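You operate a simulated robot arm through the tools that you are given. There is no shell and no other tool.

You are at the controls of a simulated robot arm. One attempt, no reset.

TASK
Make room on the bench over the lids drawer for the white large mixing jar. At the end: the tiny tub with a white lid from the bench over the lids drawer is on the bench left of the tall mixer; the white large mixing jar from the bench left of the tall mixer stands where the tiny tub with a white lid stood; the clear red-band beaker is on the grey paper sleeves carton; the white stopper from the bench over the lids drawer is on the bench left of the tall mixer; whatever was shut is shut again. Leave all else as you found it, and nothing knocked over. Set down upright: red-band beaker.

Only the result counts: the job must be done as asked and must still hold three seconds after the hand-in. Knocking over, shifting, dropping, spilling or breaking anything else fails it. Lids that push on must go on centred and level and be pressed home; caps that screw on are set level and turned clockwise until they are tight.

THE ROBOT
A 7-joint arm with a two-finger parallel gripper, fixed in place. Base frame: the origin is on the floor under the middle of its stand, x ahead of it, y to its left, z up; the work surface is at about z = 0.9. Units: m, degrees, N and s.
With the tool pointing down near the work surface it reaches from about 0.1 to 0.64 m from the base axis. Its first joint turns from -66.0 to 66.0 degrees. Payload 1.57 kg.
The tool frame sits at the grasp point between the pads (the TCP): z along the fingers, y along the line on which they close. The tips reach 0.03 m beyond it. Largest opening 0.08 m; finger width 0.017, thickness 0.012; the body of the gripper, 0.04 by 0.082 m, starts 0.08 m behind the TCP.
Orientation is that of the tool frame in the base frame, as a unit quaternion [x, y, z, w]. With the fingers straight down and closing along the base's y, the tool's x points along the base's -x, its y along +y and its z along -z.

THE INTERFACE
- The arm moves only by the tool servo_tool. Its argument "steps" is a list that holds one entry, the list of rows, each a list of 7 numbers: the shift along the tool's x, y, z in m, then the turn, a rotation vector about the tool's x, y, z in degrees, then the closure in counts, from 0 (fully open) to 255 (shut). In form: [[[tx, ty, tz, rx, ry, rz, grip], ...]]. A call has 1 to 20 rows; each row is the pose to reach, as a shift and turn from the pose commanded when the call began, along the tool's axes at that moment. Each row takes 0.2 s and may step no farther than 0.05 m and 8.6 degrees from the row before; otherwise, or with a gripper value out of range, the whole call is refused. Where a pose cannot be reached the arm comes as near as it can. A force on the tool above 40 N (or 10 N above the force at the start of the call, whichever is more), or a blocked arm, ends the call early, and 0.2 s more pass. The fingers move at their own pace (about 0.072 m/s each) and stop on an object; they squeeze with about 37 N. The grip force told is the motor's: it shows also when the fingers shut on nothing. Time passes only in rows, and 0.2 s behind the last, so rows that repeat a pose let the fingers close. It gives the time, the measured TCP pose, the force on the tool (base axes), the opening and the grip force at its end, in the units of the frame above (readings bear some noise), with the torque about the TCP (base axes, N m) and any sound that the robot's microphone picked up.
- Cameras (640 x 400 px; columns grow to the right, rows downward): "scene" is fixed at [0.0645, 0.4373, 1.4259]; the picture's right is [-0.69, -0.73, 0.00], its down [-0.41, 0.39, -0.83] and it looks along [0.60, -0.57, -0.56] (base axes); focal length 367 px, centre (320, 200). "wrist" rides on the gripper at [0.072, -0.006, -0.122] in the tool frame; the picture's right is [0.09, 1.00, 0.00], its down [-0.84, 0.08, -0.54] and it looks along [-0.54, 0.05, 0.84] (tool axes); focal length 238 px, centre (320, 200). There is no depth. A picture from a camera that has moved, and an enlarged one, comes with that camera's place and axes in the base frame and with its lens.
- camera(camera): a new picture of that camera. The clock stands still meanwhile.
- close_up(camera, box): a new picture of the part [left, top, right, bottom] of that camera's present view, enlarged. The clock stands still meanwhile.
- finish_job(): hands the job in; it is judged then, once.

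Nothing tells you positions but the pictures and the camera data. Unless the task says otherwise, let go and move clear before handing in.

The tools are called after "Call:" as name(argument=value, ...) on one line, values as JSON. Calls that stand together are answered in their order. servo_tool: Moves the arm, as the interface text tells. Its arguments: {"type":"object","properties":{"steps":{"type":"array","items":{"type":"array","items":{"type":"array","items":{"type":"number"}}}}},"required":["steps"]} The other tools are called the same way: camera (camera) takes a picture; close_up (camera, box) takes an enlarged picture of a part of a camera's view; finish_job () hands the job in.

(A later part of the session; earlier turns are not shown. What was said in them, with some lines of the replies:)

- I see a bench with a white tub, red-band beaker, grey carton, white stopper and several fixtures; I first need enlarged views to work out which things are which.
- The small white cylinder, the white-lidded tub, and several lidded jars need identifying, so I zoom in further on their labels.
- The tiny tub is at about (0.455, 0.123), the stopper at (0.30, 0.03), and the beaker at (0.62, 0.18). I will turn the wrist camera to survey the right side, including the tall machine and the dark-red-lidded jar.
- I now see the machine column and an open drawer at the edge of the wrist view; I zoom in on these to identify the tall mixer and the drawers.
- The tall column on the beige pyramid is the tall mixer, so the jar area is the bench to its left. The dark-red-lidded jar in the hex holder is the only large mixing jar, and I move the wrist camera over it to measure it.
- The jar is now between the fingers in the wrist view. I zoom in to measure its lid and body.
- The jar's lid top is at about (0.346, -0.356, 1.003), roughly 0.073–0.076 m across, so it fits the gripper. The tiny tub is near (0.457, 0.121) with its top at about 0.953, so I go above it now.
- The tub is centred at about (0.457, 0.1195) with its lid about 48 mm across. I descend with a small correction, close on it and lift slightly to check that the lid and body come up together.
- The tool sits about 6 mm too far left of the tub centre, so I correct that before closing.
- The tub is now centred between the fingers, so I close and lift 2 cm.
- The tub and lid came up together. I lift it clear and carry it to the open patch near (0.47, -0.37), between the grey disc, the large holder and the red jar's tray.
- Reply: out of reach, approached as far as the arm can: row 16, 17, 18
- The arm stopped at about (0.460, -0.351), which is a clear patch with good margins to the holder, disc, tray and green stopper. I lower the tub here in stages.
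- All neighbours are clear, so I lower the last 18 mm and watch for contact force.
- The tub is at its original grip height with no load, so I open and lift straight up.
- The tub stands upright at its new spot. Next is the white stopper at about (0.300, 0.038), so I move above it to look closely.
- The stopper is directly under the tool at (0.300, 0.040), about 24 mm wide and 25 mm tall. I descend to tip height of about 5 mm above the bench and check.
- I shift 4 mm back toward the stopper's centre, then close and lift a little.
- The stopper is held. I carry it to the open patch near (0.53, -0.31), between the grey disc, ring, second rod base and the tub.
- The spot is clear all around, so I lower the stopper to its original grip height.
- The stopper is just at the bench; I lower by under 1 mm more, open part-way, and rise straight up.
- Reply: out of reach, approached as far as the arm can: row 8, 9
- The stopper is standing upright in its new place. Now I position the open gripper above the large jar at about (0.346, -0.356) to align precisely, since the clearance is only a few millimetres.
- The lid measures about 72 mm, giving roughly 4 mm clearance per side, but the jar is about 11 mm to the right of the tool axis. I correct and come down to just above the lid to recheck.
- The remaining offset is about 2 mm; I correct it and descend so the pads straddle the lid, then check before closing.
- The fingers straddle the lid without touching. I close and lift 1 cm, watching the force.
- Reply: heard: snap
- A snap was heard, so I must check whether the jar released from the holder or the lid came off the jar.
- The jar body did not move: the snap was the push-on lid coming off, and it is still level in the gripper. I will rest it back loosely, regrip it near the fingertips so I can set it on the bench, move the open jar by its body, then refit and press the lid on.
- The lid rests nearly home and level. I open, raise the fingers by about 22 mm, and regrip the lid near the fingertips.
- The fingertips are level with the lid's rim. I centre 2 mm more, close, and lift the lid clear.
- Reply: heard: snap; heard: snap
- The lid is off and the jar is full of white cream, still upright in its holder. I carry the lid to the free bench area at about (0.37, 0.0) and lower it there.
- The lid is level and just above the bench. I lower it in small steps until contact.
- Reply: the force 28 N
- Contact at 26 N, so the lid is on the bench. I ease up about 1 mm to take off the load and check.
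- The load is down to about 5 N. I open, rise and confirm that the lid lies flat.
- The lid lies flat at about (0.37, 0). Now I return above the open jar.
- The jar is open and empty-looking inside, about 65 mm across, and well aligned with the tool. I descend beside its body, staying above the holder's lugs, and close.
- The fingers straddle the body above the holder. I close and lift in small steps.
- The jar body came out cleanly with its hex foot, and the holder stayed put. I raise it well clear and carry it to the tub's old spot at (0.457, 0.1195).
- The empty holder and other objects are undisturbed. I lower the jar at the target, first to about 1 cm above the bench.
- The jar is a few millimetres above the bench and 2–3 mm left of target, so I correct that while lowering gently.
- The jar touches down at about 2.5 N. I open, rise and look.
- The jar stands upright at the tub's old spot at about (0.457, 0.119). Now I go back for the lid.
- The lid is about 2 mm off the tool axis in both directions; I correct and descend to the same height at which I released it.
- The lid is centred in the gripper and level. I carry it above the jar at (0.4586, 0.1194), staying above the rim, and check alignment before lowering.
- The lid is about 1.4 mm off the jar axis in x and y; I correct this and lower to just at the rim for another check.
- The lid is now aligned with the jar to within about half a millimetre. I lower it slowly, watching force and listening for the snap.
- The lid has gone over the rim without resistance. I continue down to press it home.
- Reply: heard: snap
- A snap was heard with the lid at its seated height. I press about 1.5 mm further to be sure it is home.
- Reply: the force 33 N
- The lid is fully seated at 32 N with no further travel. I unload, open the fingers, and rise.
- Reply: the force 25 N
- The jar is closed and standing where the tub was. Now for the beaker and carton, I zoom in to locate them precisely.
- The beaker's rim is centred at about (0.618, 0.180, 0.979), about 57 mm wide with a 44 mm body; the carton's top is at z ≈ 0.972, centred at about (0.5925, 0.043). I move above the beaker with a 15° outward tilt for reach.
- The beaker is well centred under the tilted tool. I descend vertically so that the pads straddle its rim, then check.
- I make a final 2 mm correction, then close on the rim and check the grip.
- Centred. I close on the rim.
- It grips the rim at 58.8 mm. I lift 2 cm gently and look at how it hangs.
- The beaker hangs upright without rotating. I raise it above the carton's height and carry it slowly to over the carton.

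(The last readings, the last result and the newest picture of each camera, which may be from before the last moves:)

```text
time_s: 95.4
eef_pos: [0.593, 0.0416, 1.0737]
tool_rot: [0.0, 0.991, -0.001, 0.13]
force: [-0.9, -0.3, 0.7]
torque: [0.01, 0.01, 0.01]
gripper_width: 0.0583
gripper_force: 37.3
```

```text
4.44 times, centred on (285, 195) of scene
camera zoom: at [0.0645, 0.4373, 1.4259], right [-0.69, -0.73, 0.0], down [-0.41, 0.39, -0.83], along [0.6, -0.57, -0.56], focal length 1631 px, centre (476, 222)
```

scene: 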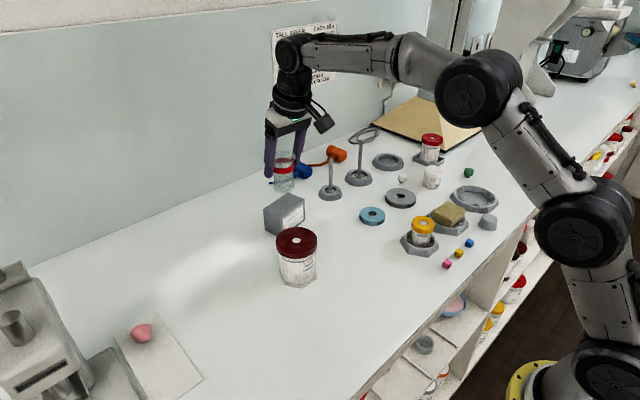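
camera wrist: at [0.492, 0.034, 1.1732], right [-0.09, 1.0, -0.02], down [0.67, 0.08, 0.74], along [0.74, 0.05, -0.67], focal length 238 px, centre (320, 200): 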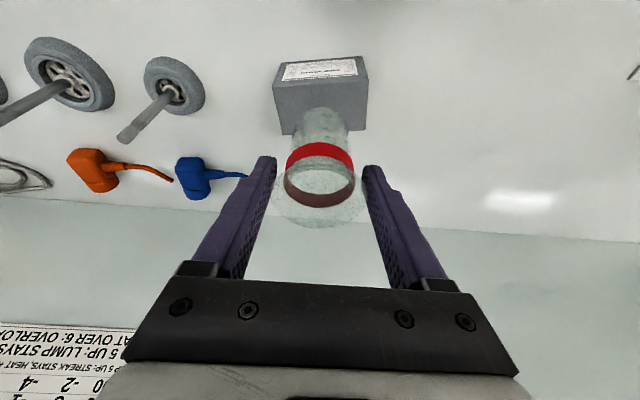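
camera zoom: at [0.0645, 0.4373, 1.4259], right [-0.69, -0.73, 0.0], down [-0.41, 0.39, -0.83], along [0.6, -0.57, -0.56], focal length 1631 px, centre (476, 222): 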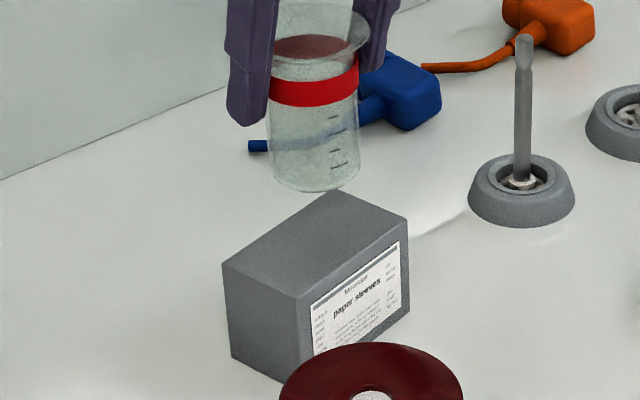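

The beaker hangs upright above the carton. From two wrist views I now put the carton's top at z ≈ 0.958, centred near (0.603, 0.040), and the beaker's axis about 3 mm beyond the tool point, so I shift 7 mm outward and lower partway.

Call:
servo_tool(steps=[[[-0.007, 0, 0.0019, 0, 0, 0, 255], [-0.007, 0, 0.0019, 0, 0, 0, 255], [-0.004, 0, 0.0135, 0, 0, 0, 255], [-0.0008, 0, 0.0251, 0, 0, 0, 255], [0.0007, 0, 0.0306, 0, 0, 0, 255], [0.0007, 0, 0.0306, 0, 0, 0, 255], [0.0007, 0, 0.0306, 0, 0, 0, 255]]])

Call:
close_up(camera="wrist", box=[240, 40, 400, 240])

Call:
close_up(camera="scene", box=[250, 150, 320, 240])

```text
time_s: 97.0
eef_pos: [0.601, 0.04, 1.0442]
tool_rot: [0.0, 0.991, 0.0, 0.131]
force: [0.5, 0.4, 0.0]
torque: [0.03, -0.03, -0.01]
gripper_width: 0.0583
gripper_force: 37.4
```

```text
2.00 times, centred on (320, 140) of wrist
camera zoom: at [0.5004, 0.0344, 1.1439], right [-0.09, 1.0, -0.02], down [0.67, 0.08, 0.74], along [0.74, 0.05, -0.67], focal length 477 px, centre (320, 320)
```

zoom: 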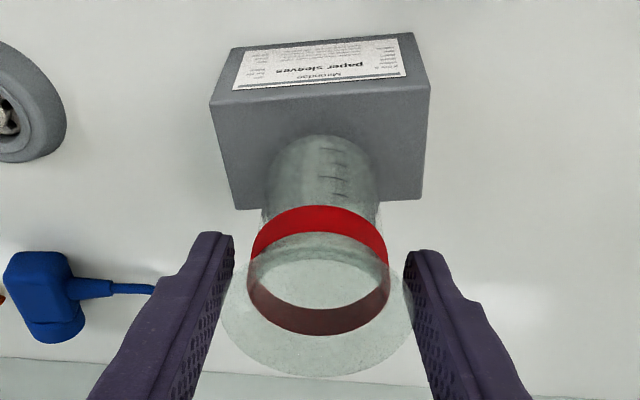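

```text
4.44 times, centred on (285, 195) of scene
camera zoom: at [0.0645, 0.4373, 1.4259], right [-0.69, -0.73, 0.0], down [-0.41, 0.39, -0.83], along [0.6, -0.57, -0.56], focal length 1631 px, centre (476, 222)
```

zoom: 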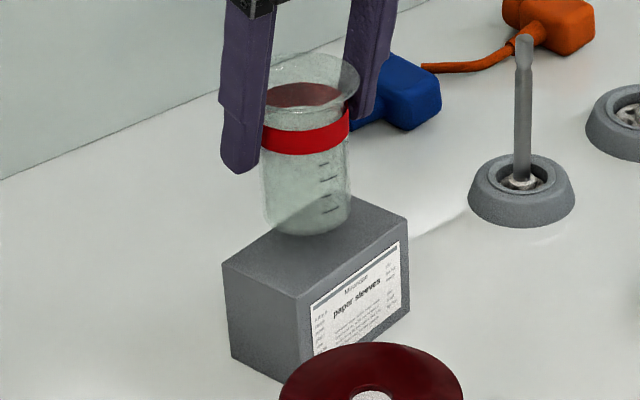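

The beaker is close to centred over the carton and slightly too far outward. I shift back 4 mm and continue down gently, watching for contact.

Call:
servo_tool(steps=[[[0.0039, 0.001, -0.001, 0, 0, 0, 255], [0.0039, 0.001, -0.001, 0, 0, 0, 255], [0.0049, 0.001, 0.0029, 0, 0, 0, 255], [0.0057, 0.001, 0.0058, 0, 0, 0, 255], [0.0057, 0.001, 0.0058, 0, 0, 0, 255], [0.0057, 0.001, 0.0058, 0, 0, 0, 255]]])

Call:
close_up(camera="wrist", box=[240, 40, 400, 240])

Call:
close_up(camera="scene", box=[250, 150, 320, 240])

```text
time_s: 98.4
eef_pos: [0.5964, 0.043, 1.0373]
tool_rot: [0.0, 0.991, 0.0, 0.131]
force: [-0.5, 0.4, 0.0]
torque: [0.01, 0.01, -0.01]
gripper_width: 0.0581
gripper_force: 37.7
```

```text
2.00 times, centred on (320, 140) of wrist
camera zoom: at [0.4965, 0.0363, 1.1367], right [-0.09, 1.0, -0.02], down [0.67, 0.08, 0.74], along [0.74, 0.05, -0.67], focal length 477 px, centre (320, 320)
```

zoom: 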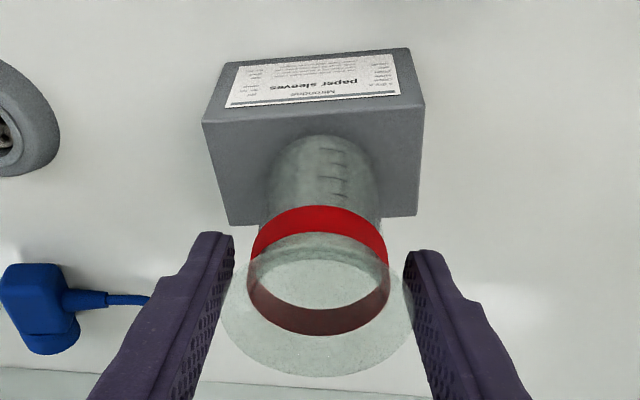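

```text
4.44 times, centred on (285, 195) of scene
camera zoom: at [0.0645, 0.4373, 1.4259], right [-0.69, -0.73, 0.0], down [-0.41, 0.39, -0.83], along [0.6, -0.57, -0.56], focal length 1631 px, centre (476, 222)
```

zoom: 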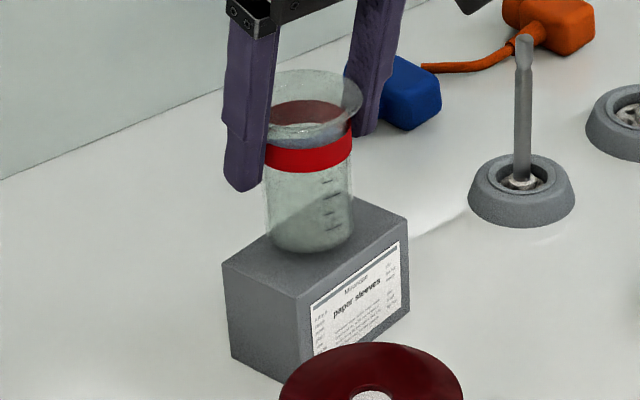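

The beaker is now nearly centred and about 5 mm above the carton. I lower it in 1–2 mm steps until I feel contact.

Call:
servo_tool(steps=[[[0.0005, -0.001, 0.0019, 0, 0, 0, 255], [0.001, -0.001, 0.0039, 0, 0, 0, 255], [0.0013, -0.001, 0.0048, 0, 0, 0, 255], [0.0013, -0.001, 0.0048, 0, 0, 0, 255]]])

Call:
close_up(camera="scene", box=[250, 150, 320, 240])

```text
time_s: 99.4
eef_pos: [0.597, 0.043, 1.0306]
tool_rot: [0.0, 0.991, -0.001, 0.131]
force: [0.2, 1.2, 0.6]
torque: [0.02, 0.0, -0.01]
gripper_width: 0.0584
gripper_force: 36.5
```

```text
4.44 times, centred on (285, 195) of scene
camera zoom: at [0.0645, 0.4374, 1.4259], right [-0.69, -0.73, 0.0], down [-0.41, 0.39, -0.83], along [0.6, -0.57, -0.56], focal length 1631 px, centre (476, 222)
```

zoom: 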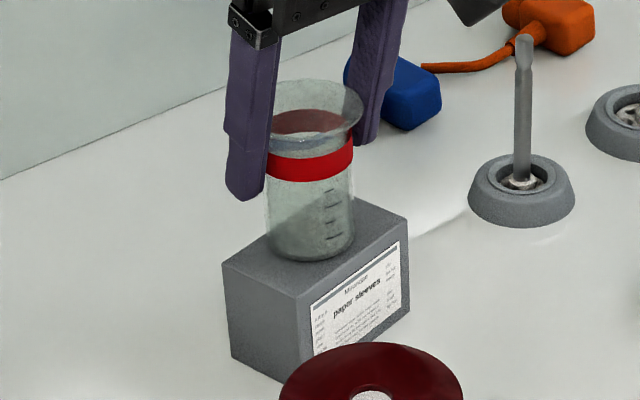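

Call:
servo_tool(steps=[[[0.0003, 0, 0.001, 0, 0, 0, 255], [0.0005, 0, 0.0019, 0, 0, 0, 255], [0.0005, 0, 0.0019, 0, 0, 0, 255]]])

```text
time_s: 100.2
eef_pos: [0.5976, 0.0423, 1.0305]
tool_rot: [-0.001, 0.991, 0.0, 0.132]
force: [-1.8, -0.3, 6.9]
torque: [-0.09, 0.07, -0.03]
gripper_width: 0.0582
gripper_force: 37.1
```

Contact at 7 N: the beaker stands on the carton. I check the footing from both cameras before letting go.

Call:
close_up(camera="wrist", box=[240, 40, 400, 240])

Call:
close_up(camera="scene", box=[255, 180, 315, 240])

```text
2.00 times, centred on (320, 140) of wrist
camera zoom: at [0.4969, 0.0357, 1.1305], right [-0.09, 1.0, -0.02], down [0.67, 0.08, 0.74], along [0.74, 0.05, -0.67], focal length 477 px, centre (320, 320)
```

zoom: 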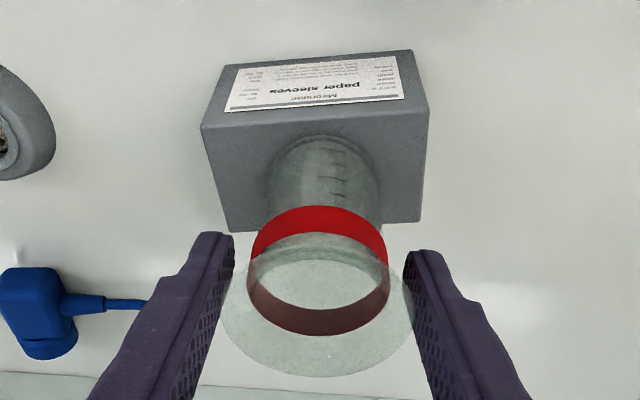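

```text
6.67 times, centred on (285, 210) of scene
camera zoom: at [0.0643, 0.4373, 1.4259], right [-0.69, -0.73, 0.0], down [-0.41, 0.39, -0.83], along [0.6, -0.57, -0.56], focal length 2446 px, centre (553, 133)
```

zoom: 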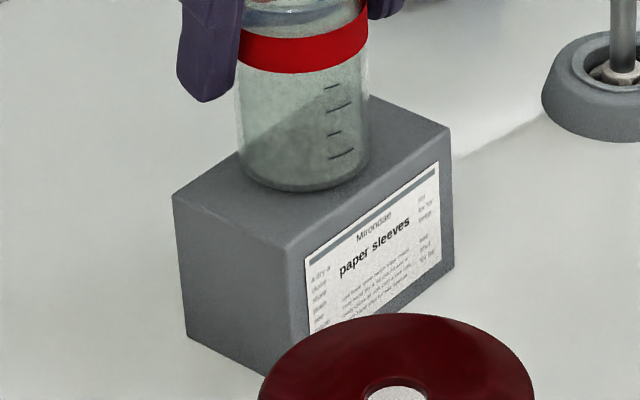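

The footing is good but about 3 mm toward the back edge, so I lift 3 mm, shift 2.5 mm inward, and set it down again.

Call:
servo_tool(steps=[[[-0.0008, 0, -0.0029, 0, 0, 0, 255], [-0.001, 0, -0.0039, 0, 0, 0, 255], [0.0014, 0.0005, -0.0045, 0, 0, 0, 255], [0.0014, 0.0005, -0.0045, 0, 0, 0, 255], [0.0018, 0.0005, -0.003, 0, 0, 0, 255], [0.0022, 0.0005, -0.0015, 0, 0, 0, 255], [0.0023, 0.0005, -0.001, 0, 0, 0, 255], [0.0023, 0.0005, -0.001, 0, 0, 0, 255]]])

Call:
close_up(camera="scene", box=[255, 180, 315, 240])

```text
time_s: 102.0
eef_pos: [0.5946, 0.0427, 1.0316]
tool_rot: [0.0, 0.991, 0.0, 0.131]
force: [-1.2, -0.3, 3.5]
torque: [-0.02, 0.07, -0.02]
gripper_width: 0.058
gripper_force: 37.1
```

```text
6.67 times, centred on (285, 210) of scene
camera zoom: at [0.0644, 0.4373, 1.4259], right [-0.69, -0.73, 0.0], down [-0.41, 0.39, -0.83], along [0.6, -0.57, -0.56], focal length 2446 px, centre (553, 133)
```

zoom: 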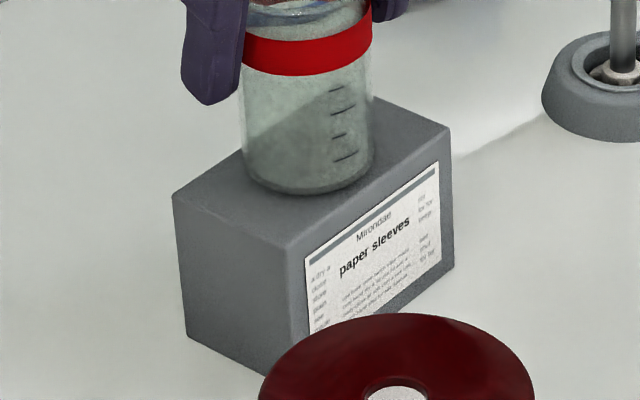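

Now it is centred on the carton with a light 3.5 N contact. I open the fingers and check the beaker before withdrawing.

Call:
servo_tool(steps=[[[0, 0, 0, 0, 0, 0, 55], [0, 0, 0, 0, 0, 0, 30], [0, 0, 0, 0, 0, 0, 0], [0, 0, 0, 0, 0, 0, 0]]])

Call:
close_up(camera="scene", box=[240, 150, 320, 240])

Call:
close_up(camera="wrist", box=[240, 40, 400, 240])

```text
time_s: 103.0
eef_pos: [0.5938, 0.0415, 1.0309]
tool_rot: [0.0, 0.991, 0.0, 0.131]
force: [-0.2, -0.5, -0.5]
torque: [0.0, -0.01, 0.0]
gripper_width: 0.0799
gripper_force: 0.2
```

```text
4.44 times, centred on (280, 195) of scene
camera zoom: at [0.0645, 0.4373, 1.4259], right [-0.69, -0.73, 0.0], down [-0.41, 0.39, -0.83], along [0.6, -0.57, -0.56], focal length 1631 px, centre (498, 222)
```

zoom: 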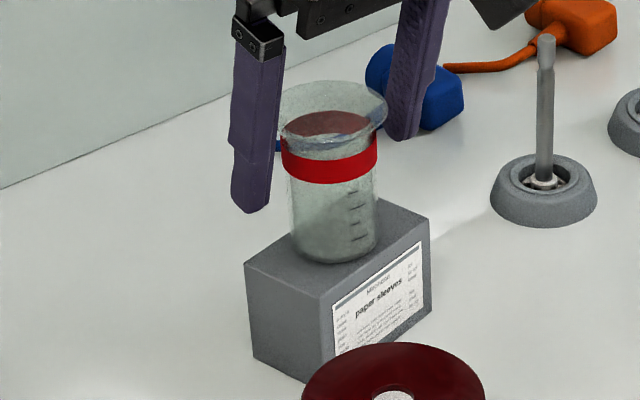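

```text
2.00 times, centred on (320, 140) of wrist
camera zoom: at [0.4948, 0.036, 1.1303], right [-0.09, 1.0, -0.02], down [0.67, 0.08, 0.74], along [0.74, 0.05, -0.67], focal length 477 px, centre (320, 320)
```

zoom: 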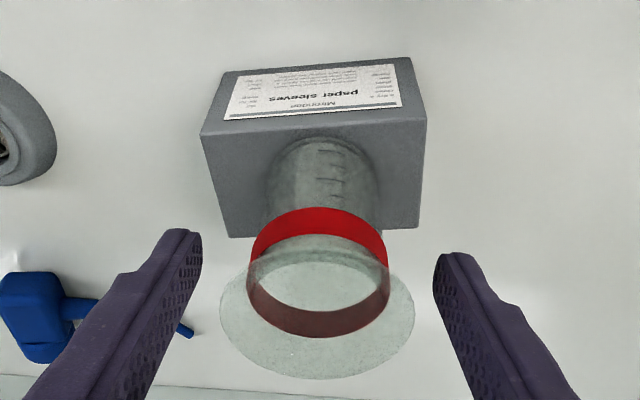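

The beaker stands upright on the carton with the fingers clear on both sides. I withdraw straight up, then move back and level the tool.

Call:
servo_tool(steps=[[[-0.0026, 0, -0.0097, 0, 0, 0, 0], [-0.0078, 0, -0.029, 0, 0, 0, 0], [-0.0129, 0, -0.0483, 0, 0, 0, 0], [-0.0194, 0, -0.0725, 0, 0, 0, 0], [-0.0194, 0, -0.0725, 0, 0, 0, 0]]])

Call:
camera(camera="scene")

Call:
camera(camera="wrist")

```text
time_s: 104.2
eef_pos: [0.5962, 0.0421, 1.1037]
tool_rot: [0.001, 0.991, 0.001, 0.13]
force: [0.5, 0.2, 0.3]
torque: [0.01, 0.02, 0.01]
gripper_width: 0.0797
gripper_force: 0.1
```

```text
taken
```

scene: 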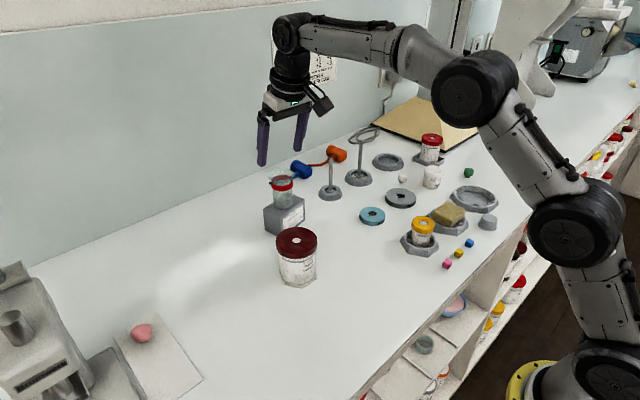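

```text
taken
camera wrist: at [0.4949, 0.0348, 1.2027], right [-0.09, 1.0, -0.02], down [0.67, 0.08, 0.74], along [0.74, 0.05, -0.67], focal length 238 px, centre (320, 200)
```

wrist: 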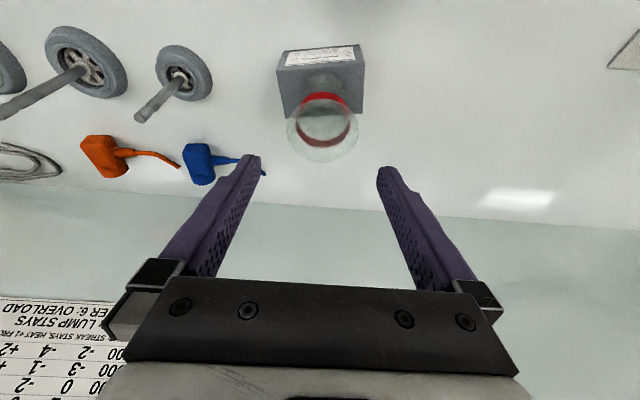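

Call:
servo_tool(steps=[[[-0.0039, 0, -0.0145, 0, 0, 0, 0], [0.03, 0, -0.035, 0, 3, 0, 0], [0.07, 0, -0.05, 0, 7, 0, 0], [0.11, 0, -0.06, 0, 11, 0, 0], [0.15, 0, -0.07, 0, 15, 0, 0], [0.1854, 0, -0.0808, 0, 15, 0, 0], [0.1854, 0, -0.0808, 0, 15, 0, 0], [0.1854, 0, -0.0808, 0, 15, 0, 0]]])

Call:
camera(camera="wrist")

Call:
camera(camera="scene")

Call:
close_up(camera="scene", box=[250, 160, 340, 300])

Call:
close_up(camera="scene", box=[340, 110, 520, 280])

```text
time_s: 106.0
eef_pos: [0.3944, 0.0413, 1.1358]
tool_rot: [0.0, 1.0, 0.0, 0.0]
force: [-0.1, -0.5, 0.4]
torque: [0.0, -0.01, -0.04]
gripper_width: 0.08
gripper_force: 0.1
```

```text
taken
camera wrist: at [0.3231, 0.0346, 1.2576], right [-0.09, 1.0, 0.0], down [0.84, 0.08, 0.54], along [0.54, 0.05, -0.84], focal length 238 px, centre (320, 200)
```

wrist: 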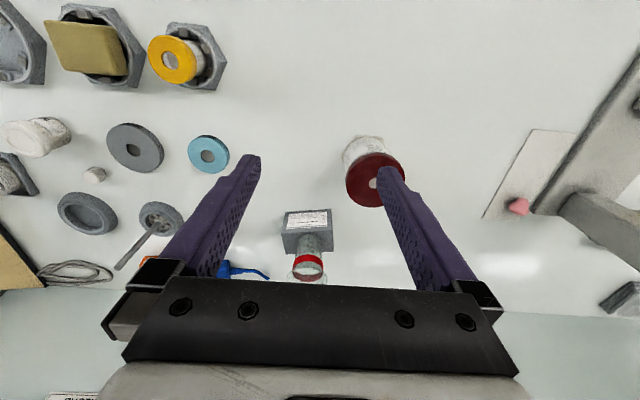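

```text
taken
```

scene: 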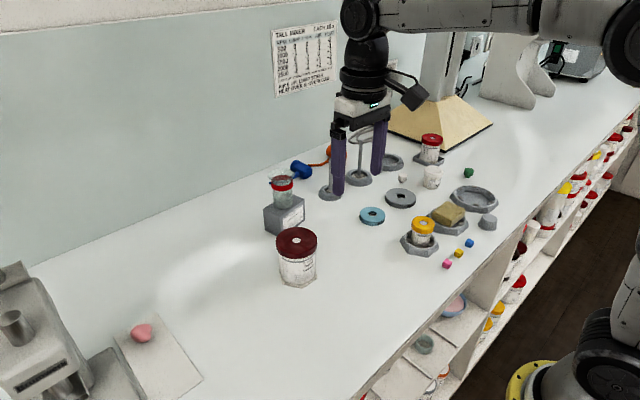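

```text
2.86 times, centred on (295, 230) of scene
camera zoom: at [0.0645, 0.4373, 1.4259], right [-0.69, -0.73, 0.0], down [-0.41, 0.39, -0.83], along [0.6, -0.57, -0.56], focal length 1048 px, centre (391, 114)
```

zoom: 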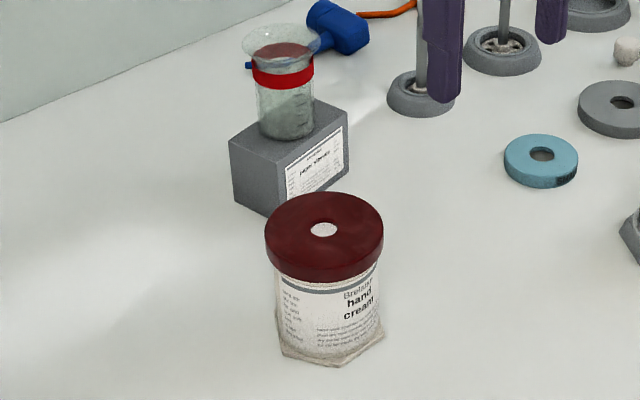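

```text
2.35 times, centred on (430, 195) of scene
camera zoom: at [0.0645, 0.4373, 1.4259], right [-0.69, -0.73, 0.0], down [-0.41, 0.39, -0.83], along [0.6, -0.57, -0.56], focal length 863 px, centre (61, 212)
```

zoom: 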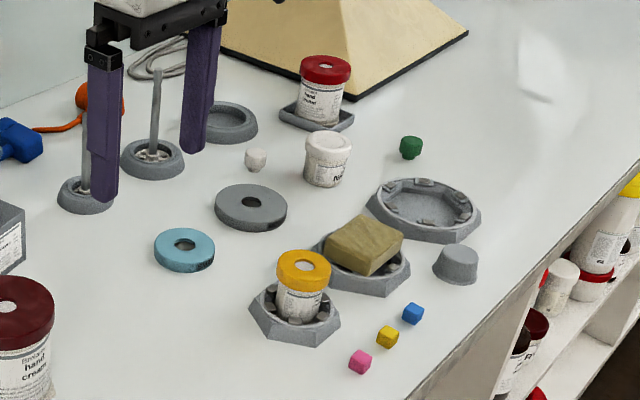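

Everything appears in place; I take a last close look at the jar's lid, the beaker and the relocated items before handing in.

Call:
close_up(camera="scene", box=[270, 220, 325, 295])

Call:
close_up(camera="scene", box=[255, 165, 315, 240])

Call:
close_up(camera="scene", box=[380, 130, 510, 240])

```text
5.33 times, centred on (298, 258) of scene
camera zoom: at [0.0645, 0.4373, 1.4259], right [-0.69, -0.73, 0.0], down [-0.41, 0.39, -0.83], along [0.6, -0.57, -0.56], focal length 1957 px, centre (440, -107)
```

zoom: 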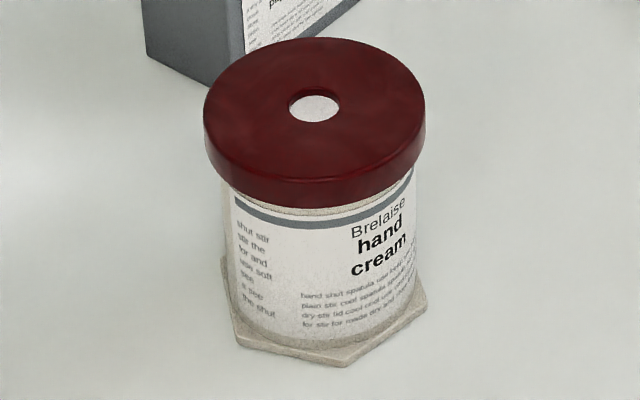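

```text
5.33 times, centred on (285, 202) of scene
camera zoom: at [0.0645, 0.4373, 1.4259], right [-0.69, -0.73, 0.0], down [-0.41, 0.39, -0.83], along [0.6, -0.57, -0.56], focal length 1957 px, centre (507, 187)
```

zoom: 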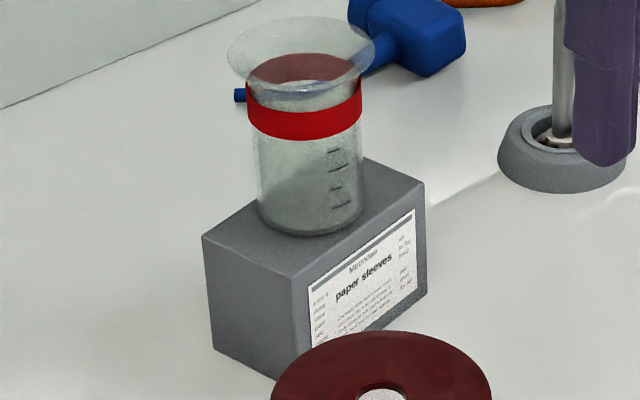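

```text
3.64 times, centred on (445, 185) of scene
camera zoom: at [0.0645, 0.4373, 1.4259], right [-0.69, -0.73, 0.0], down [-0.41, 0.39, -0.83], along [0.6, -0.57, -0.56], focal length 1334 px, centre (-134, 254)
```

zoom: 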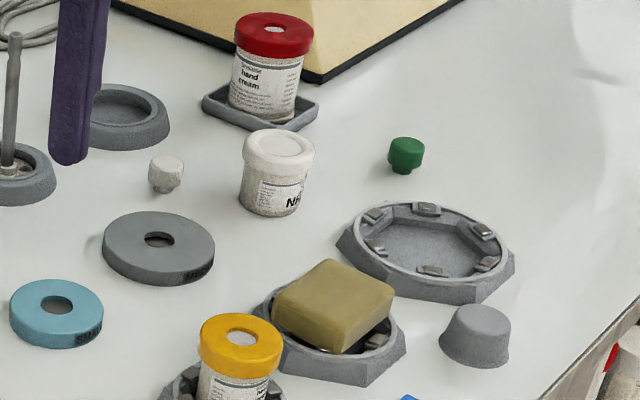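

The tub and stopper stand upright on the bench left of the tall mixer. The jar stands closed and level where the tub was, and the beaker is upright on the carton. The arm is clear and nothing else has moved, so I hand in.

Call:
finish_job()

```text
The job is handed in.
```

The job is handed in, and everything asked for was in place in my last camera check. I haven't seen the verdict.

- **Tiny tub:** it stands upright on the bench left of the tall mixer, with its white lid still on.
- **White stopper:** it stands upright on the same stretch of bench, near the tub.
- **White large mixing jar:** it stands where the tiny tub was. I took this to be the jar with the dark red lid, the only large mixing jar I found.
- **Red-band beaker:** it stands upright, roughly centred on the grey paper sleeves carton.

The jar's lid came off with a snap when I first tried to lift the jar by it. I moved the jar open and upright, then put the lid back on. It snapped on and went no further when pressed with about 32 N. It looks level.

The jar's hexagonal holder is empty but still in its place. I saw no sign that anything else had moved. The gripper is open and clear of everything.
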